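You operate a simulated robot arm through the tools that you are given. There is no shell and no other tool. Be economical: measure what you need, move in short steps, check, and stop when the job is done.

You run a simulated robot arm. Do the job below in one go: nothing can be reset, and whatever is moved stays where it is left.

JOB
Take the white pot and put it on top of the roll of deck seal.

The check looks at the end state, three seconds after you hand in, the way a careful person would. Anything else that was tipped, shoved, dropped, spilled or broken makes it a failure. A push-on lid holds only when it is set on centred and level and pressed home; a screw cap is set on level and turned clockwise until tight.

ROBOT AND FRAMES
A 7-joint arm with a two-finger parallel gripper, fixed in place. Base frame: the origin is at the foot of the arm, x ahead of it, y to its left, z up; the work surface is at about z = 0.8. Units: m, degrees, N and s.
With the tool pointing down near the work surface it reaches from about 0.3 to 0.7 m from the base axis. Its first joint turns from -66.0 to 66.0 degrees. Payload 1.57 kg.
Tool frame: the origin (TCP) lies between the finger pads and is the grasp point; the fingertips stand 0.03 m ahead of it; z points along the fingers, y is the line along which they close. The gripper opens to 0.11 m. The fingers are 0.024 m wide and 0.012 m thick; the gripper's body (0.048 by 0.112 m) begins 0.078 m behind the TCP.
Orientation is that of the tool frame in the base frame, as a unit quaternion [x, y, z, w]. With the fingers straight down and closing along the base's y, the tool's x points along the base's -x, its y along +y and its z along -z.

CONTROLS
- The arm moves only by the tool drive_tool. Its arguments are lists of equal length, an entry for each row: "angular": the turn, a rotation vector about the tool's x, y, z in degrees, a list of three; "travel": the shift along the tool's x, y, z in m, a list of three; "fingers": the gripper command, from -1 (fully open) to 1 (shut), values between in proportion. In form: {"angular": [[wx, wy, wz], ...], "travel": [[tx, ty, tz], ...], "fingers": [fingers, ...]}. A call has 1 to 8 rows; each row shifts and turns the commanded pose from where the row before left it, along the tool's axes as they then stand. Each row takes 0.2 s and may step no farther than 0.05 m and 8.6 degrees from the row before; otherwise, or with a gripper value out of range, the whole call is refused. Where a pose cannot be reached the arm comes as near as it can. A force on the tool above 40 N (or 10 N above the force at the start of the call, whichever is more), or a blocked arm, ends the call early, and 0.2 s more pass. The fingers move at their own pace (about 0.108 m/s each) and stop on an object; they squeeze with about 43 N. The grip force told is the motor's: it shows also when the fingers shut on nothing. Time passes only in rows, and 0.2 s behind the last, so rows that do not move let the fingers close. It gives the time, the measured TCP pose, the force on the tool (base axes), the opening and the grip force at its end, in the units of the frame above (readings bear some noise), and new pictures: "show" is both (left out), scene, wrist or none.
- Cameras (640 x 400 px; columns grow to the right, rows downward): "scene" is fixed at [0.167, -0.3969, 1.3981]; the picture's right is [0.74, -0.68, 0.00], its down [-0.41, -0.45, -0.79] and it looks along [0.54, 0.58, -0.61] (base axes); focal length 347 px, centre (320, 200). "wrist" rides on the gripper at [0.07, 0.016, -0.141] in the tool frame; the picture's right is [-0.23, 0.97, 0.00], its down [-0.85, -0.20, -0.48] and it looks along [-0.47, -0.11, 0.88] (tool axes); focal length 222 px, centre (320, 200). There is no depth. A picture from a camera that has moved, and an enlarged one, comes with that camera's place and axes in the base frame and with its lens.
- enlarge(camera, box): a new picture of the part [left, top, right, bottom] of that camera's present view, enlarged. No time passes.
- close_job(): hands the job in; it is judged then, once.

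Work in short steps. Places have to be worked out from the pictures, the camera data and where the tool is seen: move nearer, look again, correct. Check each grasp and each placing, and mend what went wrong. You have 90 turns and 170 pictures in all, those below and enlarged ones among them. Open the gripper and draw the arm clear of the work before you hand the job in, unless the task says otherwise; then end with one line.

The tools are called as name(argument=value, ...) on one line, values as JSON. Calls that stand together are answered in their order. drive_tool: Moves the arm, as the interface text tells. Its arguments: {"type":"object","properties":{"angular":{"type":"array"},"travel":{"type":"array"},"fingers":{"type":"array"},"show":{"type":"string","enum":["both","scene","wrist","none"]}},"required":["angular","travel","fingers"]} The other tools are called the same way: enlarge (camera, box) takes an enlarged picture of a part of a camera's view; close_job () hands the job in.

At the start:

```text
time: 0.0
position: [0.43, -0.0643, 1.0683]
tcp_rot: [0.001, 1.0, 0.0, 0.0]
force: [-0.7, -0.6, -0.3]
gripper_width: 0.1102
grasp_force: 0.0
```

scene: 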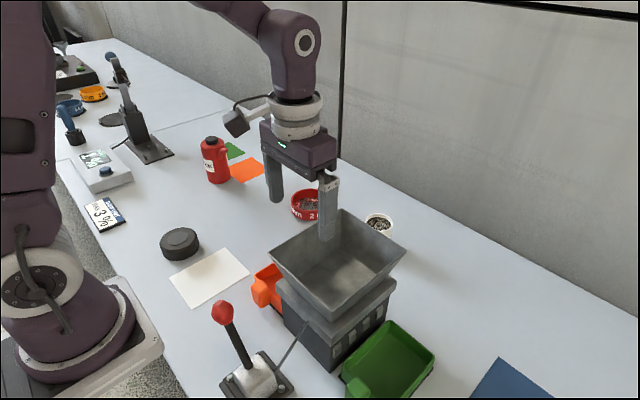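
wrist: 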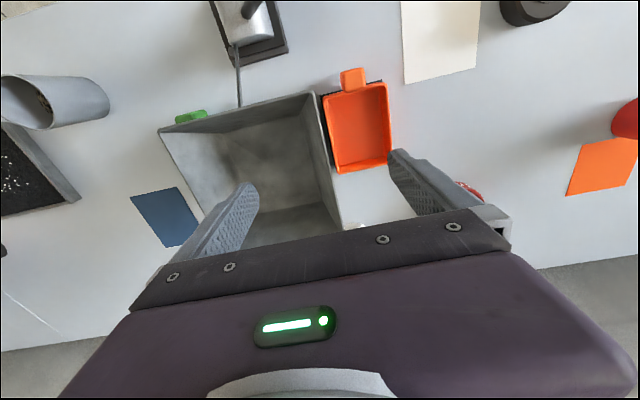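

I'll take a closer look at the white pot candidate near (380,222) and the black roll near (180,243).

enlarge(camera="scene", box=[270, 170, 430, 270])

enlarge(camera="scene", box=[120, 200, 280, 300])

enlarge(camera="scene", box=[40, 40, 200, 140])

```text
4.00 times, centred on (350, 220) of scene
camera zoom: at [0.167, -0.3969, 1.3981], right [0.74, -0.68, 0.0], down [-0.41, -0.45, -0.79], along [0.54, 0.58, -0.61], focal length 1387 px, centre (200, 120)
```

zoom: 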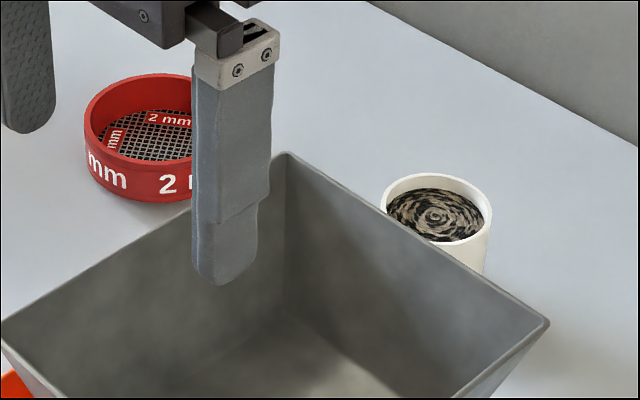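

```text
4.00 times, centred on (200, 250) of scene
camera zoom: at [0.167, -0.3969, 1.3981], right [0.74, -0.68, 0.0], down [-0.41, -0.45, -0.79], along [0.54, 0.58, -0.61], focal length 1387 px, centre (800, 0)
```

zoom: 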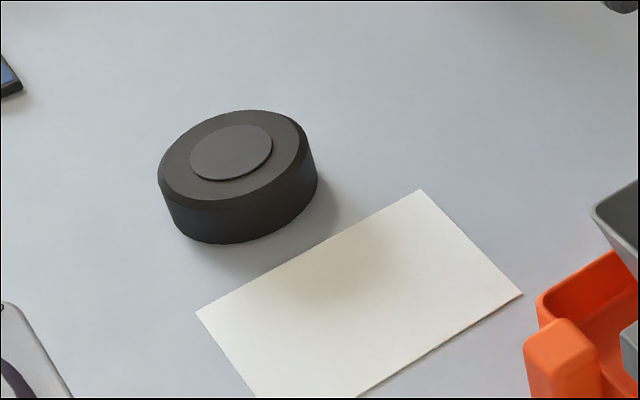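

```text
4.00 times, centred on (120, 90) of scene
camera zoom: at [0.167, -0.3969, 1.3981], right [0.74, -0.68, 0.0], down [-0.41, -0.45, -0.79], along [0.54, 0.58, -0.61], focal length 1387 px, centre (1120, 640)
```

zoom: 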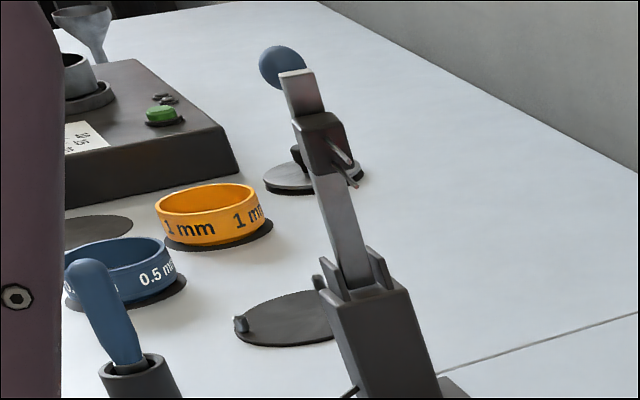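

The white pot is near (0.70, -0.035); the black disc (probably the roll) is near (0.32, 0.255). The hopper rim triangulates to z≈1.0, so I rise a little and move forward over the pot to look.

drive_tool(angular=[[0, 0, 0], [0, 0, 0], [0, 0, 0], [0, 0, 0], [0, 0, 0], [0, 0, 0]], travel=[[0, 0, -0.04], [-0.04, 0.006, 0], [-0.04, 0.006, 0], [-0.04, 0.006, 0], [-0.04, 0.006, 0], [-0.03, 0.006, 0]], fingers=[-1, -1, -1, -1, -1, -1])

```text
time: 1.4
position: [0.6175, -0.0365, 1.1088]
tcp_rot: [-0.001, 1.0, 0.0, -0.001]
force: [0.4, 0.4, 0.5]
gripper_width: 0.1098
grasp_force: 0.0
camera wrist: at [0.5468, -0.0204, 1.2498], right [0.23, 0.97, 0.0], down [0.86, -0.2, 0.48], along [0.46, -0.11, -0.88], focal length 222 px, centre (320, 200)
```

scene: 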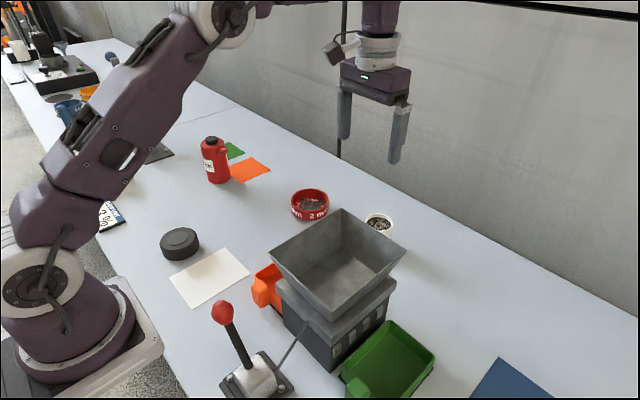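
wrist: 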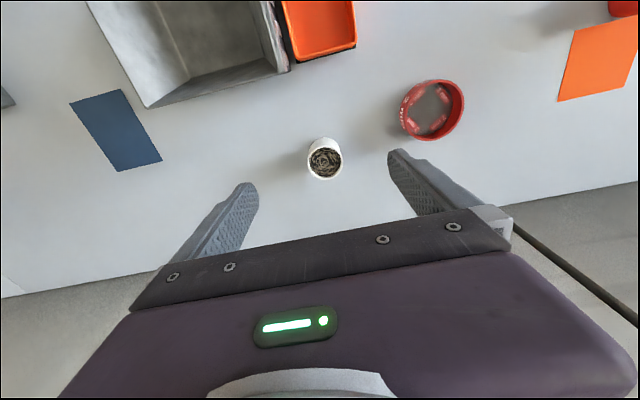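

enlarge(camera="wrist", box=[280, 120, 376, 180])

enlarge(camera="scene", box=[340, 190, 420, 240])

```text
6.67 times, centred on (328, 150) of wrist
camera zoom: at [0.5468, -0.0204, 1.2498], right [0.23, 0.97, 0.0], down [0.86, -0.2, 0.48], along [0.46, -0.11, -0.88], focal length 1481 px, centre (267, 533)
```

zoom: 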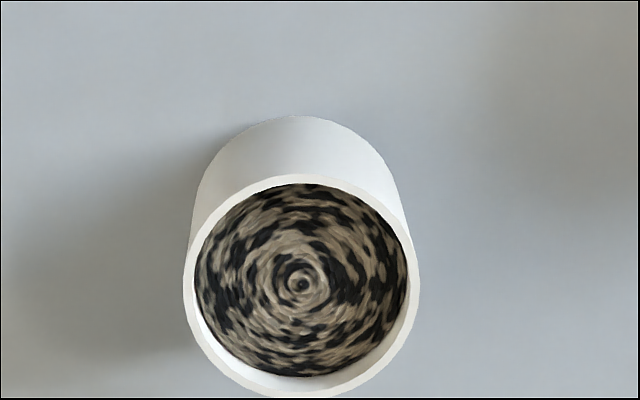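

```text
8.00 times, centred on (380, 215) of scene
camera zoom: at [0.167, -0.3969, 1.3981], right [0.74, -0.68, 0.0], down [-0.41, -0.45, -0.79], along [0.54, 0.58, -0.61], focal length 2773 px, centre (-160, 80)
```

zoom: 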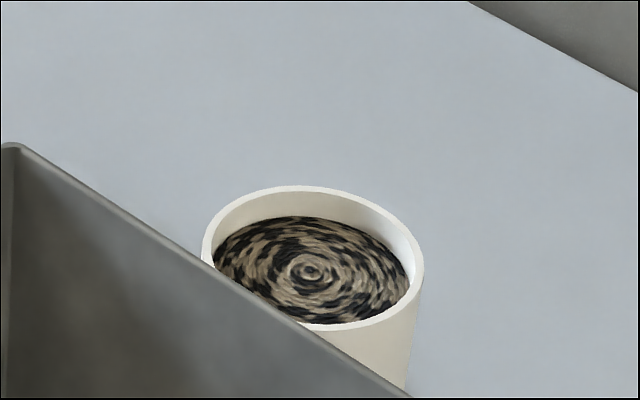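

The pot sits at about (0.675, -0.042), is roughly 0.062 m across with its rim near z=0.868, and is open and filled, so it must stay level. I move over it and part way down, then check.

drive_tool(angular=[[0, 0, 0], [0, 0, 0], [0, 0, 0], [0, 0, 0], [0, 0, 0], [0, 0, 0]], travel=[[-0.03, -0.003, 0], [-0.028, -0.003, 0], [0, 0, 0.045], [0, 0, 0.045], [0, 0, 0.045], [0, 0, 0.02]], fingers=[-1, -1, -1, -1, -1, -1])

```text
time: 2.8
position: [0.6515, -0.0437, 0.9528]
tcp_rot: [0.0, 1.0, 0.0, 0.0]
force: [-0.4, 0.2, 1.2]
gripper_width: 0.1101
grasp_force: 0.1
out of reach, approached as far as the arm can: row 2
camera wrist: at [0.5807, -0.027, 1.0931], right [0.23, 0.97, 0.0], down [0.85, -0.2, 0.48], along [0.47, -0.11, -0.88], focal length 222 px, centre (320, 200)
```

scene: 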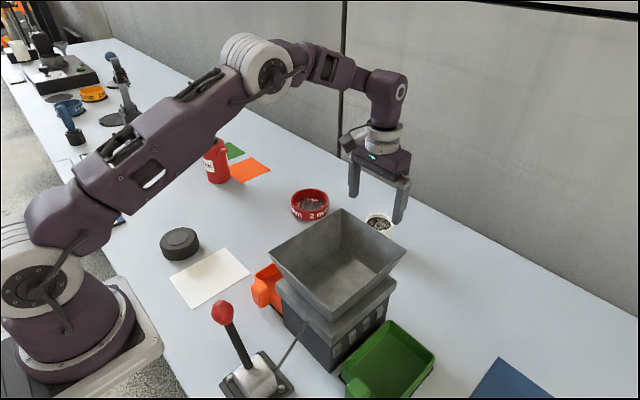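
wrist: 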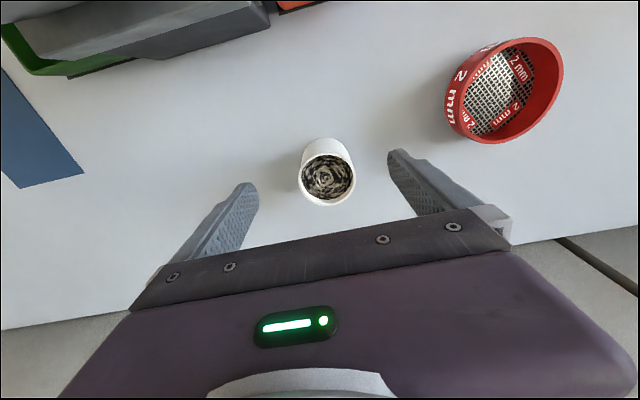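

The pot re-measures at (0.676, -0.041). I shift forward 0.024 m and check how far the arm really gets before descending.

drive_tool(angular=[[0, 0, 0], [0, 0, 0]], travel=[[-0.024, 0.0025, 0], [0, 0, 0.03]], fingers=[-1, -1], show="wrist")

```text
time: 3.4
position: [0.6754, -0.0388, 0.9225]
tcp_rot: [0.001, 1.0, 0.001, 0.0]
force: [-0.3, 0.1, -0.3]
gripper_width: 0.11
grasp_force: 0.1
camera wrist: at [0.6049, -0.0232, 1.0637], right [0.23, 0.97, 0.0], down [0.85, -0.2, 0.48], along [0.47, -0.11, -0.88], focal length 222 px, centre (320, 200)
```

wrist: 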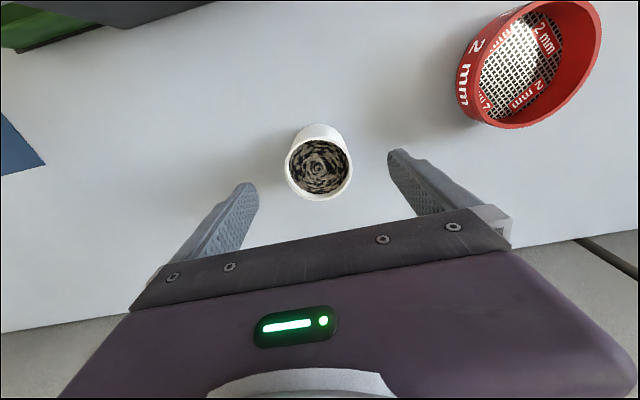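

The tool is now centred on the pot to within 2 mm. I descend to TCP z≈0.84 with the fingers open.

drive_tool(angular=[[0, 0, 0], [0, 0, 0], [0, 0, 0]], travel=[[0, -0.002, 0.035], [0, 0, 0.03], [0, 0, 0.018]], fingers=[-1, -1, -1])

```text
time: 4.2
position: [0.6754, -0.0414, 0.8397]
tcp_rot: [0.001, 1.0, 0.0, -0.001]
force: [0.1, 0.4, -0.1]
gripper_width: 0.1102
grasp_force: 0.1
camera wrist: at [0.6044, -0.0263, 0.9808], right [0.23, 0.97, 0.0], down [0.85, -0.2, 0.48], along [0.47, -0.11, -0.88], focal length 222 px, centre (320, 200)
```

scene: 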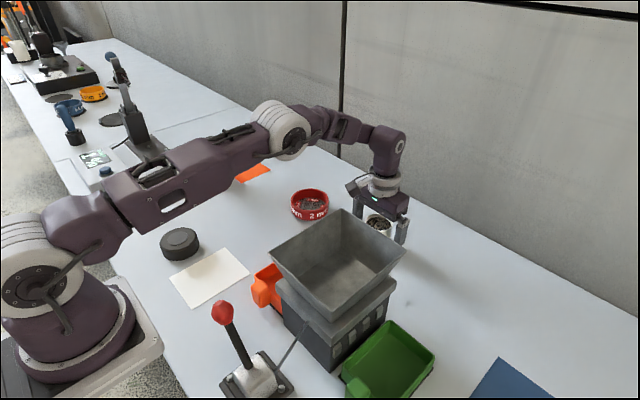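
wrist: 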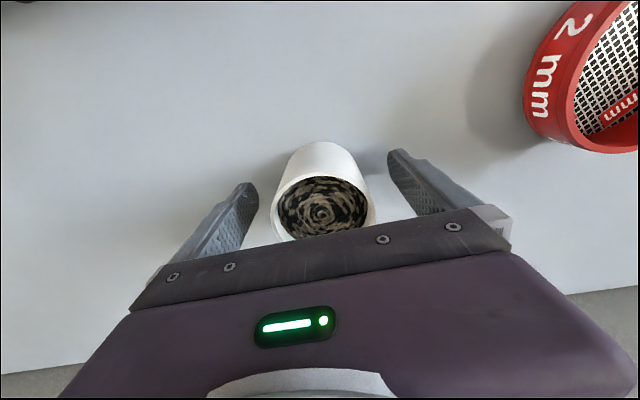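

The pot stands between the fingers; I close on it gently in stages and then hold.

drive_tool(angular=[[0, 0, 0], [0, 0, 0], [0, 0, 0], [0, 0, 0]], travel=[[0, 0, 0], [0, 0, 0], [0, 0, 0], [0, 0, 0]], fingers=[-0.4, -0.1, 0.1, 0.1], show="wrist")

```text
time: 5.2
position: [0.6751, -0.0424, 0.8391]
tcp_rot: [-0.001, 1.0, 0.0, 0.0]
force: [-0.1, -0.4, -0.5]
gripper_width: 0.0622
grasp_force: 42.9
camera wrist: at [0.6043, -0.0263, 0.981], right [0.23, 0.97, 0.0], down [0.85, -0.2, 0.48], along [0.47, -0.11, -0.88], focal length 222 px, centre (320, 200)
```

wrist: 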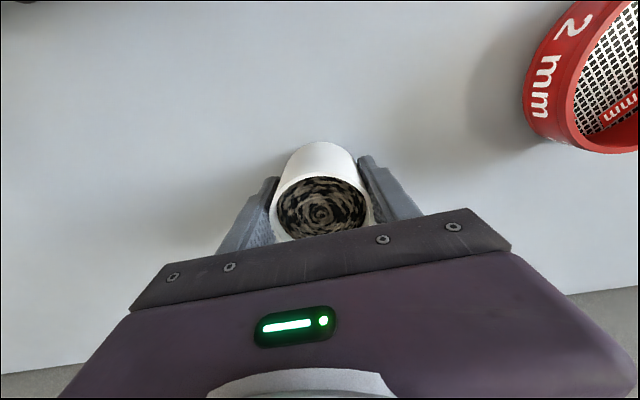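

Gripped at 0.062 m with 43 N. I lift slowly, straight up, and check that the pot comes along level.

drive_tool(angular=[[0, 0, 0], [0, 0, 0], [0, 0, 0], [0, 0, 0]], travel=[[0, 0, -0.02], [0, 0, -0.03], [0, 0, -0.03], [0, 0, -0.02]], fingers=[0.1, 0.1, 0.1, 0.1])

```text
time: 6.2
position: [0.6751, -0.0403, 0.9394]
tcp_rot: [0.001, 1.0, 0.0, 0.0]
force: [0.3, 0.4, -0.9]
gripper_width: 0.0622
grasp_force: 42.9
camera wrist: at [0.6042, -0.0254, 1.0814], right [0.23, 0.97, 0.0], down [0.85, -0.2, 0.48], along [0.47, -0.11, -0.88], focal length 222 px, centre (320, 200)
```

scene: 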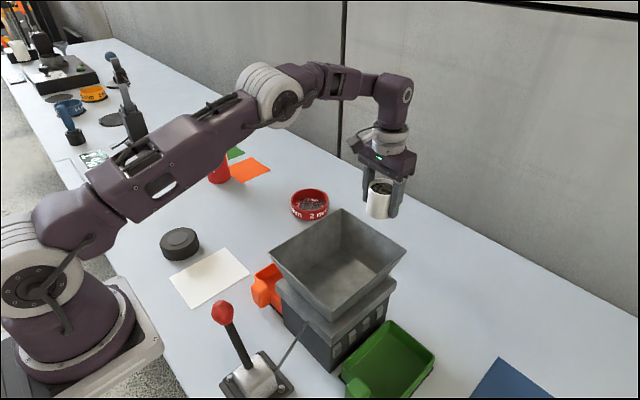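
wrist: 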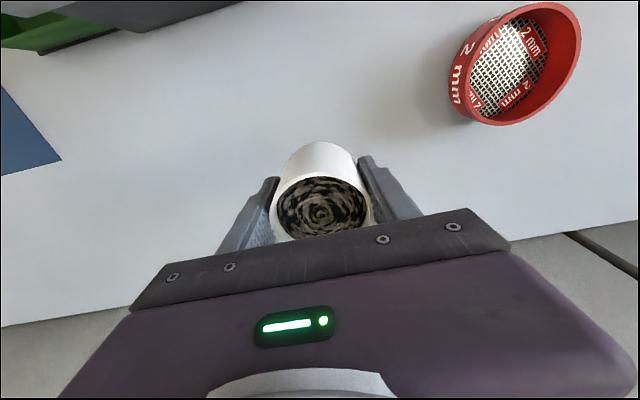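

The pot is lifted cleanly. I rise a bit and carry it diagonally toward the black disc, passing clear of the hopper, to inspect that disc.

drive_tool(angular=[[0, 0, 0], [0, 0, 0], [0, 0, 0], [0, 0, 0], [0, 0, 0], [0, 0, 0], [0, 0, 0], [0, 0, 0]], travel=[[0.02, 0.01, -0.03], [0.03, 0.025, -0.02], [0.03, 0.027, -0.01], [0.03, 0.027, 0], [0.03, 0.027, 0], [0.03, 0.027, 0], [0.03, 0.027, 0], [0.025, 0.02, 0]], fingers=[0.1, 0.1, 0.1, 0.1, 0.1, 0.1, 0.1, 0.1])

```text
time: 8.0
position: [0.4526, 0.148, 1.0]
tcp_rot: [0.001, 1.0, 0.001, 0.0]
force: [0.3, -0.1, -0.8]
gripper_width: 0.0623
grasp_force: 42.9
camera wrist: at [0.3808, 0.1638, 1.1408], right [0.23, 0.97, 0.0], down [0.85, -0.2, 0.48], along [0.47, -0.11, -0.88], focal length 222 px, centre (320, 200)
```

scene: 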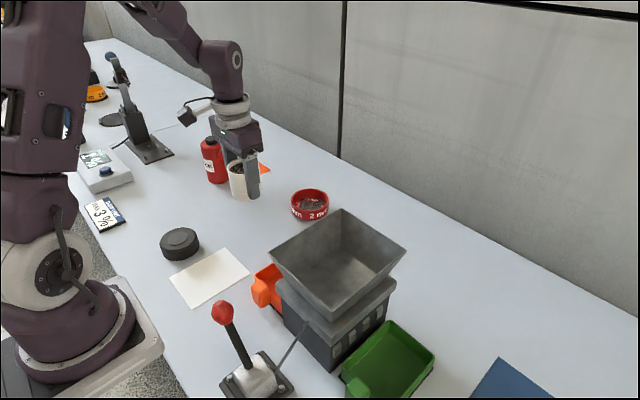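
wrist: 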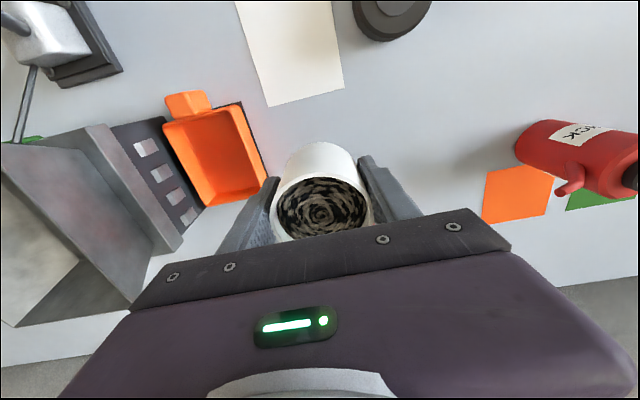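

No collisions. I move nearer to the disc to see it from above with the pot held.

drive_tool(angular=[[0, 0, 0], [0, 0, 0], [0, 0, 0]], travel=[[0.03, 0.025, 0], [0.03, 0.025, 0], [0.02, 0.02, 0]], fingers=[0.1, 0.1, 0.1])

enlarge(camera="wrist", box=[300, 0, 460, 100])

```text
time: 8.8
position: [0.3718, 0.2185, 0.999]
tcp_rot: [0.002, 1.0, 0.0, 0.0]
force: [0.0, -0.4, -0.8]
gripper_width: 0.0624
grasp_force: 42.8
camera wrist: at [0.3005, 0.2337, 1.1415], right [0.23, 0.97, 0.0], down [0.85, -0.2, 0.48], along [0.47, -0.11, -0.88], focal length 222 px, centre (320, 200)
```

scene: 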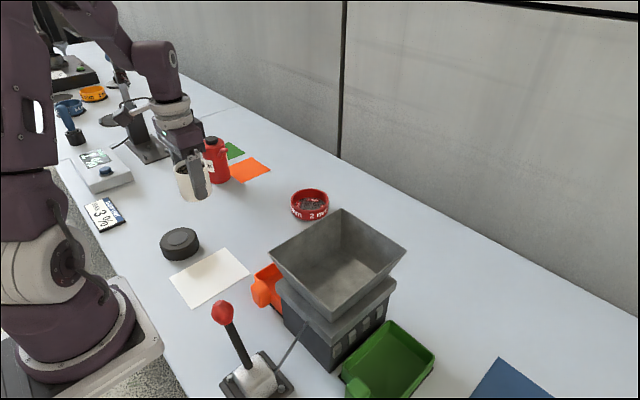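
wrist: 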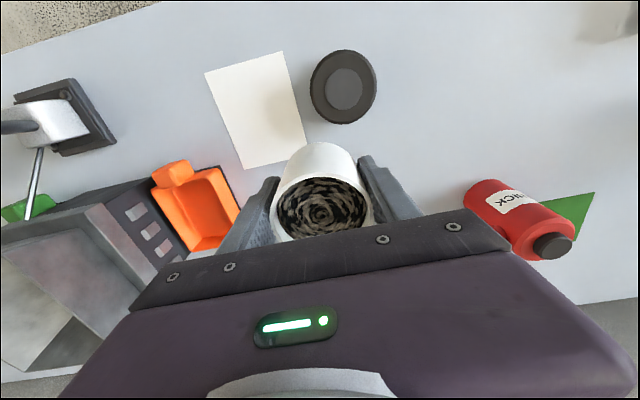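

```text
4.00 times, centred on (380, 50) of wrist
camera zoom: at [0.3005, 0.2337, 1.1415], right [0.23, 0.97, 0.0], down [0.85, -0.2, 0.48], along [0.47, -0.11, -0.88], focal length 888 px, centre (80, 800)
```

zoom: 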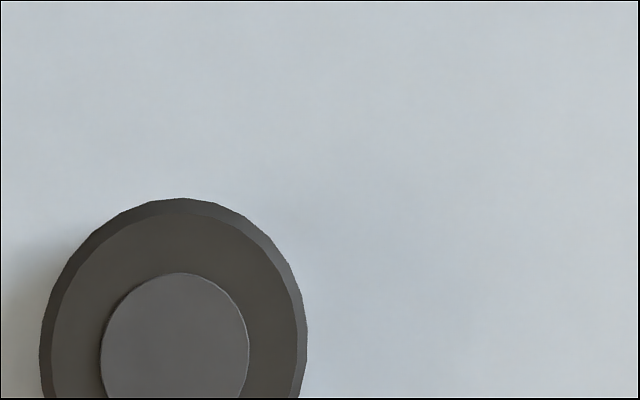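

The disc is a plain black puck with a raised centre; before committing I want to rule out another "roll", especially the grey cylinder seen at the far -y side in the first wrist picture. I rise and carry the pot that way, well above the hopper.

drive_tool(angular=[[0, 0, 0], [0, 0, 0], [0, 0, 0], [0, 0, 0], [0, 0, 0], [0, 0, 0], [0, 0, 0], [0, 0, 0]], travel=[[0, 0, -0.045], [0, 0, -0.045], [0, 0, -0.04], [-0.008, -0.045, 0], [-0.008, -0.045, 0], [-0.008, -0.045, 0], [-0.008, -0.045, 0], [0, -0.045, 0]], fingers=[0.1, 0.1, 0.1, 0.1, 0.1, 0.1, 0.1, 0.1], show="none")

drive_tool(angular=[[0, 0, 0], [0, 0, 0], [0, 0, 0], [0, 0, 0], [0, 0, 0]], travel=[[0, -0.045, 0], [0, -0.045, 0], [0, -0.045, 0], [0, -0.045, 0], [0, -0.045, 0]], fingers=[0.1, 0.1, 0.1, 0.1, 0.1])

```text
time: 10.6
position: [0.4039, -0.0049, 1.1271]
tcp_rot: [0.0, 1.0, 0.0, -0.001]
force: [0.0, 0.0, -0.6]
gripper_width: 0.0621
grasp_force: 42.9
```

```text
time: 11.8
position: [0.4021, -0.2299, 1.1295]
tcp_rot: [0.001, 1.0, 0.0, 0.001]
force: [-0.6, -0.4, -0.8]
gripper_width: 0.0622
grasp_force: 43.1
camera wrist: at [0.3318, -0.2148, 1.2702], right [0.23, 0.97, 0.0], down [0.86, -0.2, 0.48], along [0.47, -0.11, -0.88], focal length 222 px, centre (320, 200)
```

scene: 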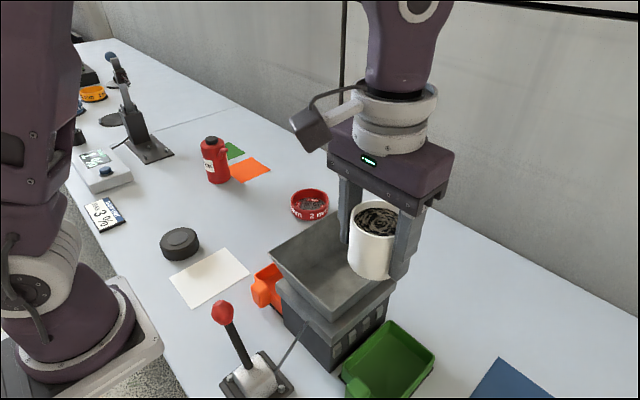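
wrist: 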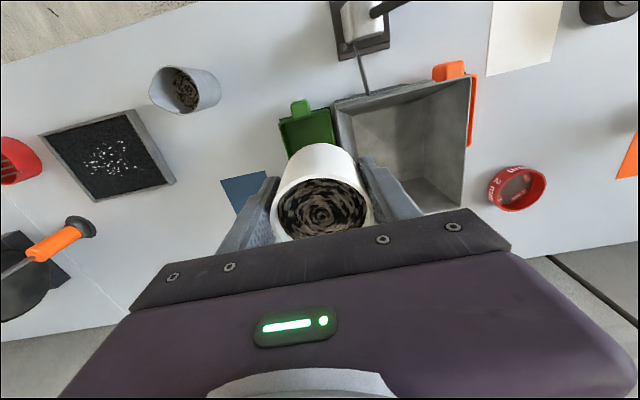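

The grey cylinder is just another filled cup, so the black coil-shaped disc is the only roll within reach. I carry the pot back the same way.

drive_tool(angular=[[0, 0, 0], [0, 0, 0], [0, 0, 0], [0, 0, 0], [0, 0, 0], [0, 0, 0], [0, 0, 0], [0, 0, 0]], travel=[[0, 0.045, 0], [0, 0.045, 0], [0, 0.045, 0], [0, 0.045, 0], [0, 0.045, 0], [0, 0.045, 0], [0.008, 0.045, 0], [0.008, 0.045, 0]], fingers=[0.1, 0.1, 0.1, 0.1, 0.1, 0.1, 0.1, 0.1], show="none")

drive_tool(angular=[[0, 0, 0], [0, 0, 0], [0, 0, 0], [0, 0, 0], [0, 0, 0], [0, 0, 0]], travel=[[0.008, 0.045, 0], [0.008, 0.045, 0], [0.01, 0.02, 0], [0.01, 0, 0.045], [0.0, 0, 0.045], [0.0, 0, 0.045]], fingers=[0.1, 0.1, 0.1, 0.1, 0.1, 0.1])

```text
time: 13.6
position: [0.3886, 0.1292, 1.1293]
tcp_rot: [0.0, 1.0, 0.0, 0.0]
force: [-0.4, -0.4, -1.4]
gripper_width: 0.0623
grasp_force: 43.0
```

```text
time: 15.0
position: [0.3527, 0.2392, 0.9927]
tcp_rot: [0.001, 1.0, -0.001, 0.001]
force: [-0.2, 0.1, -1.1]
gripper_width: 0.0621
grasp_force: 42.6
camera wrist: at [0.2817, 0.2552, 1.1345], right [0.23, 0.97, 0.0], down [0.85, -0.2, 0.48], along [0.47, -0.11, -0.88], focal length 222 px, centre (320, 200)
```

scene: 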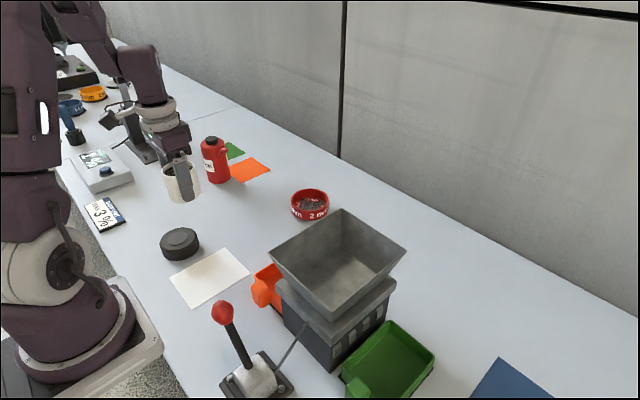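
wrist: 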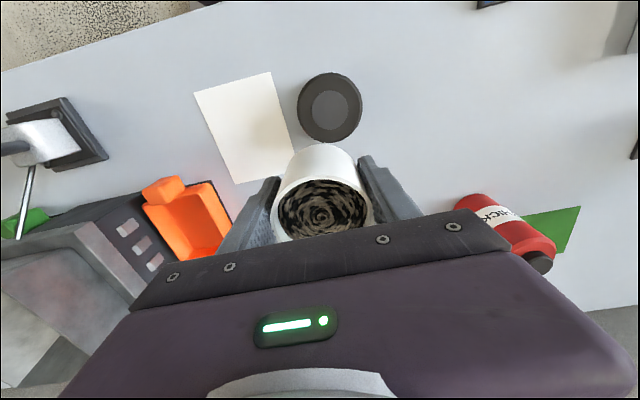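

enlarge(camera="wrist", box=[280, 60, 376, 150])

enlarge(camera="scene", box=[140, 210, 220, 270])

enlarge(camera="scene", box=[40, 60, 240, 240])

```text
4.44 times, centred on (328, 105) of wrist
camera zoom: at [0.2817, 0.2552, 1.1345], right [0.23, 0.97, 0.0], down [0.85, -0.2, 0.48], along [0.47, -0.11, -0.88], focal length 987 px, centre (284, 622)
```

zoom: 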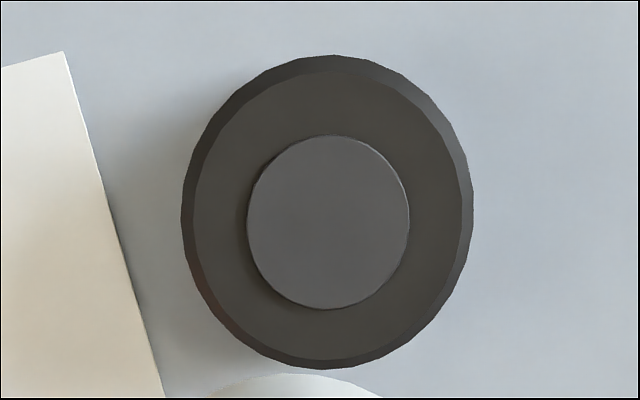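

```text
6.67 times, centred on (180, 240) of scene
camera zoom: at [0.167, -0.3969, 1.3981], right [0.74, -0.68, 0.0], down [-0.41, -0.45, -0.79], along [0.54, 0.58, -0.61], focal length 2311 px, centre (1253, -67)
```

zoom: 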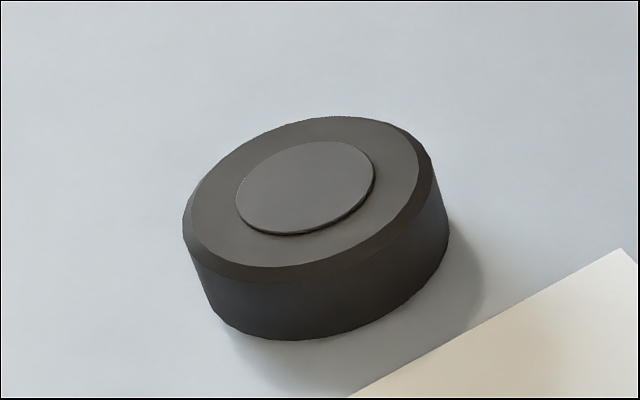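

```text
2.22 times, centred on (140, 150) of scene
camera zoom: at [0.167, -0.3969, 1.3981], right [0.74, -0.68, 0.0], down [-0.41, -0.45, -0.79], along [0.54, 0.58, -0.61], focal length 770 px, centre (720, 311)
```

zoom: 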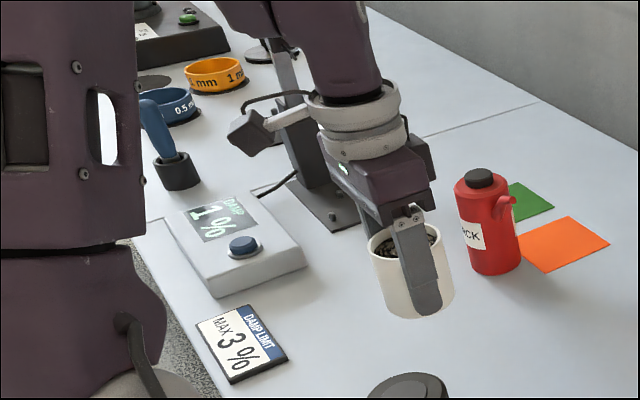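

The roll's centre is at (0.320, 0.259) with its top at about z=0.833, both cameras agreeing. I move over it and descend to z≈0.90, leaving about 25 mm under the pot.

drive_tool(angular=[[0, 0, 0], [0, 0, 0], [0, 0, 0], [0, 0, 0], [0, 0, 0]], travel=[[0.0165, 0.01, 0], [0.0165, 0.01, 0], [0, 0, 0.04], [0, 0, 0.035], [0, 0, 0.018]], fingers=[0.1, 0.1, 0.1, 0.1, 0.1])

enlarge(camera="scene", box=[130, 170, 250, 270])

```text
time: 16.2
position: [0.3196, 0.2594, 0.9026]
tcp_rot: [0.001, 1.0, 0.001, 0.0]
force: [-0.7, 0.0, -1.3]
gripper_width: 0.0623
grasp_force: 42.6
camera wrist: at [0.2485, 0.2753, 1.0436], right [0.23, 0.97, 0.0], down [0.85, -0.2, 0.48], along [0.47, -0.11, -0.88], focal length 222 px, centre (320, 200)
```

scene: 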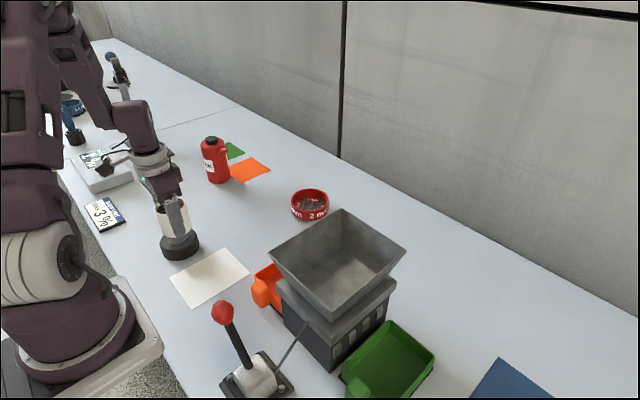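
wrist: 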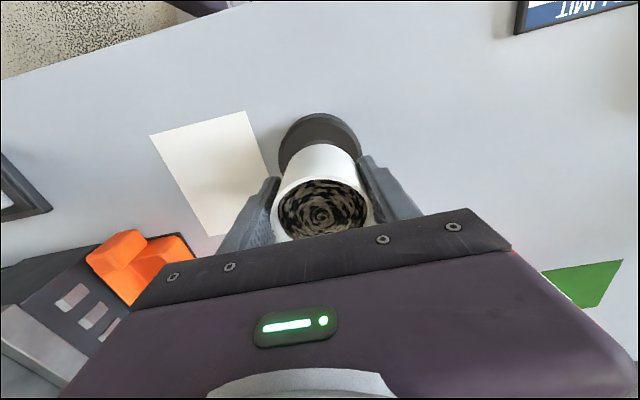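

```text
4.00 times, centred on (190, 220) of scene
camera zoom: at [0.167, -0.3969, 1.3981], right [0.74, -0.68, 0.0], down [-0.41, -0.45, -0.79], along [0.54, 0.58, -0.61], focal length 1387 px, centre (840, 120)
```

zoom: 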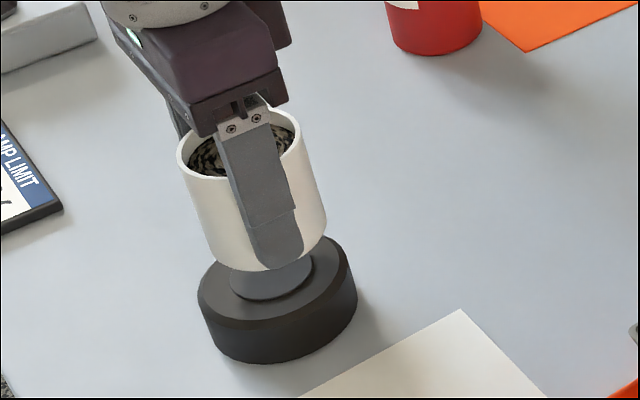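

The pot is aligned over the raised core. I lower it to just above the expected contact at TCP z≈0.8725.

drive_tool(angular=[[0, 0, 0], [0, 0, 0], [0, 0, 0]], travel=[[0, 0, 0.015], [0, 0, 0.009], [0, 0, 0.003]], fingers=[0.1, 0.1, 0.1], show="scene")

enlarge(camera="scene", box=[140, 200, 220, 270])

```text
time: 17.0
position: [0.3192, 0.2592, 0.8754]
tcp_rot: [0.0, 1.0, 0.0, -0.001]
force: [-0.3, -1.4, 6.8]
gripper_width: 0.0623
grasp_force: 43.3
```

scene: 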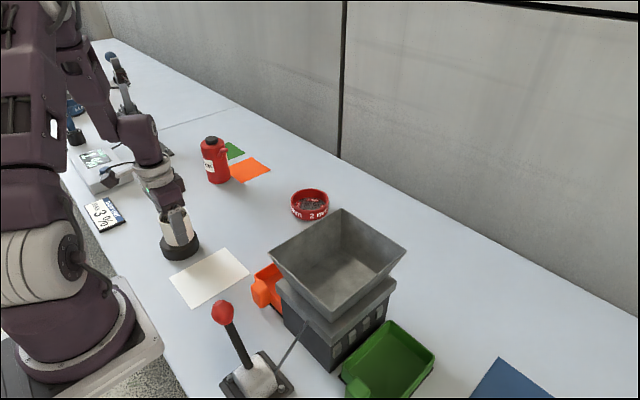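

```text
5.71 times, centred on (180, 235) of scene
camera zoom: at [0.1669, -0.397, 1.3981], right [0.74, -0.68, 0.0], down [-0.41, -0.45, -0.79], along [0.54, 0.58, -0.61], focal length 1981 px, centre (1120, 0)
```

zoom: 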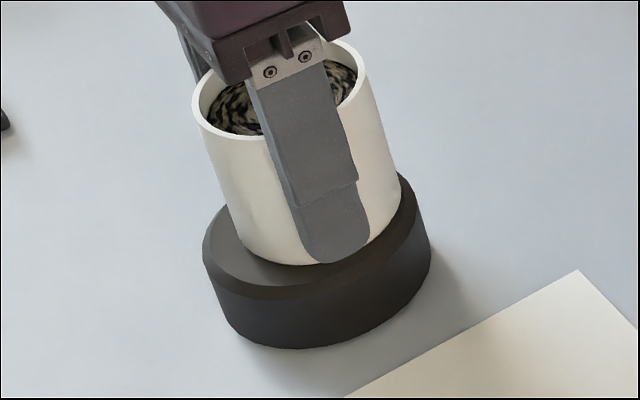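

The upward force of about 7 N shows the pot has touched down on the roll. I open the fingers in stages.

drive_tool(angular=[[0, 0, 0], [0, 0, 0], [0, 0, 0]], travel=[[0, 0, 0], [0, 0, 0], [0, 0, 0]], fingers=[-0.2, -0.4, -0.8])

enlarge(camera="scene", box=[140, 200, 220, 270])

```text
time: 17.8
position: [0.3204, 0.2597, 0.8759]
tcp_rot: [0.0, 1.0, 0.0, 0.0]
force: [-0.3, 0.4, -0.1]
gripper_width: 0.099
grasp_force: 0.1
camera wrist: at [0.2482, 0.2752, 1.0168], right [0.23, 0.97, 0.0], down [0.85, -0.2, 0.48], along [0.47, -0.11, -0.88], focal length 222 px, centre (320, 200)
```

scene: 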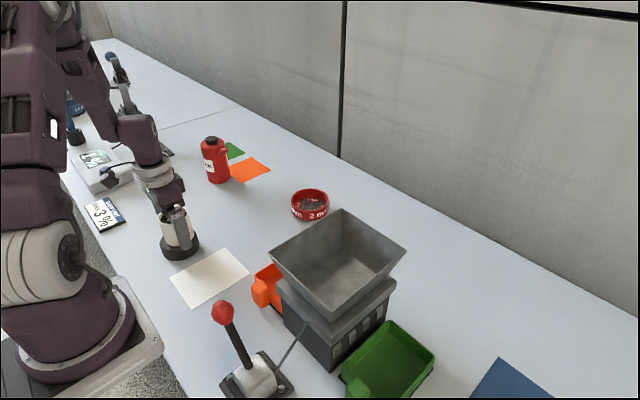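
wrist: 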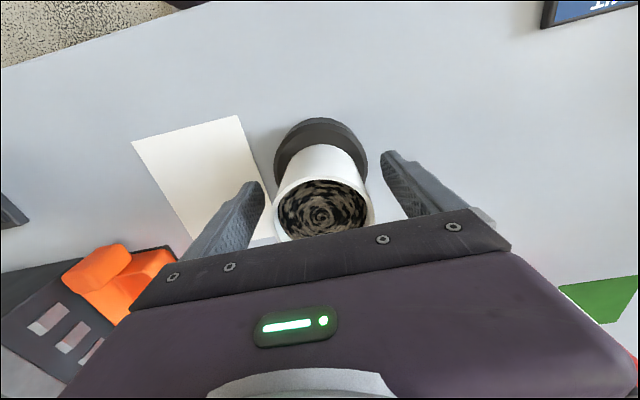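

```text
5.71 times, centred on (180, 235) of scene
camera zoom: at [0.167, -0.3969, 1.3981], right [0.74, -0.68, 0.0], down [-0.41, -0.45, -0.79], along [0.54, 0.58, -0.61], focal length 1981 px, centre (1120, 0)
```

zoom: 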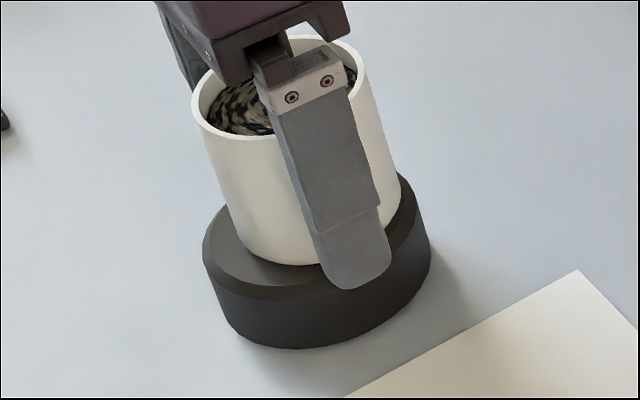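

The pot stands freely with the fingers clear on both sides. I rise straight up and then draw the arm away.

drive_tool(angular=[[0, 0, 0], [0, 0, 0], [0, 0, 0], [0, 0, 0], [0, 0, 0], [0, 0, 0], [0, 0, 0], [0, 0, 0]], travel=[[0, 0, -0.02], [0, 0, -0.04], [0, 0, -0.045], [0, 0, -0.045], [0, 0, -0.045], [-0.035, -0.03, 0], [-0.035, -0.03, 0], [-0.03, -0.03, 0]], fingers=[-1, -1, -1, -1, -1, -1, -1, -1])

enlarge(camera="scene", box=[140, 200, 220, 270])

```text
time: 19.6
position: [0.4199, 0.1685, 1.0722]
tcp_rot: [0.0, 1.0, -0.001, -0.001]
force: [-0.6, 0.2, -0.1]
gripper_width: 0.1104
grasp_force: 0.2
camera wrist: at [0.3489, 0.1838, 1.2134], right [0.23, 0.97, 0.0], down [0.86, -0.2, 0.48], along [0.47, -0.11, -0.88], focal length 222 px, centre (320, 200)
```

scene: 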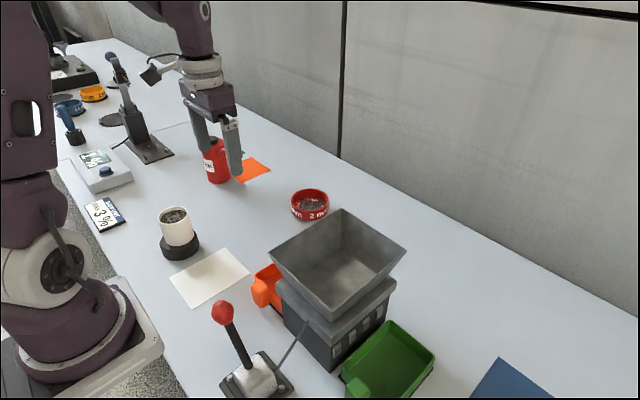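
wrist: 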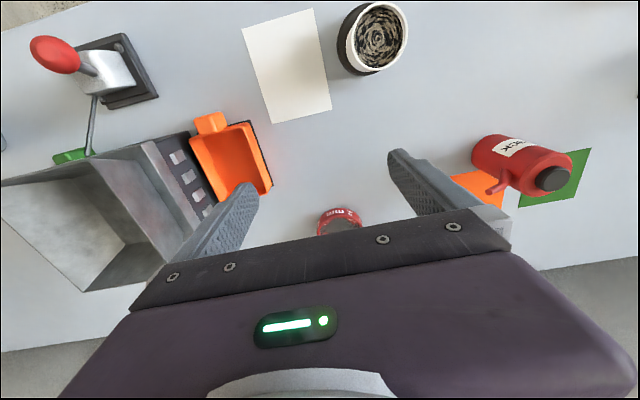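

```text
5.71 times, centred on (180, 235) of scene
camera zoom: at [0.167, -0.3969, 1.3981], right [0.74, -0.68, 0.0], down [-0.41, -0.45, -0.79], along [0.54, 0.58, -0.61], focal length 1981 px, centre (1120, 0)
```

zoom: 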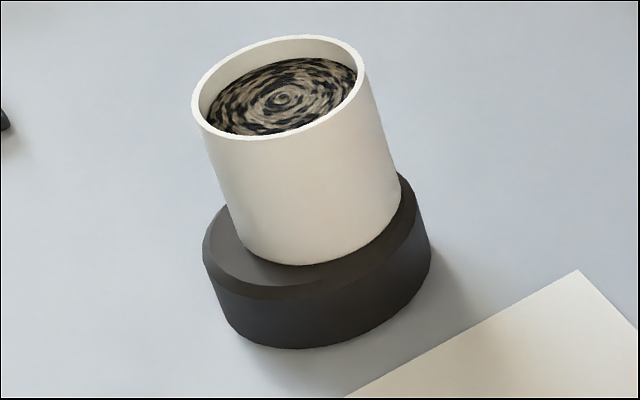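

The pot stands centred and level on the roll, nothing else looks disturbed, and the open gripper is clear, so I hand in.

close_job()

```text
The job is handed in.
```

The white pot is standing centred and level on the black disc, which I took to be the roll of deck seal: it is unlabelled, but I saw nothing else in reach that looked like a roll. Nothing else appeared disturbed, and the gripper was open and clear when I handed in.
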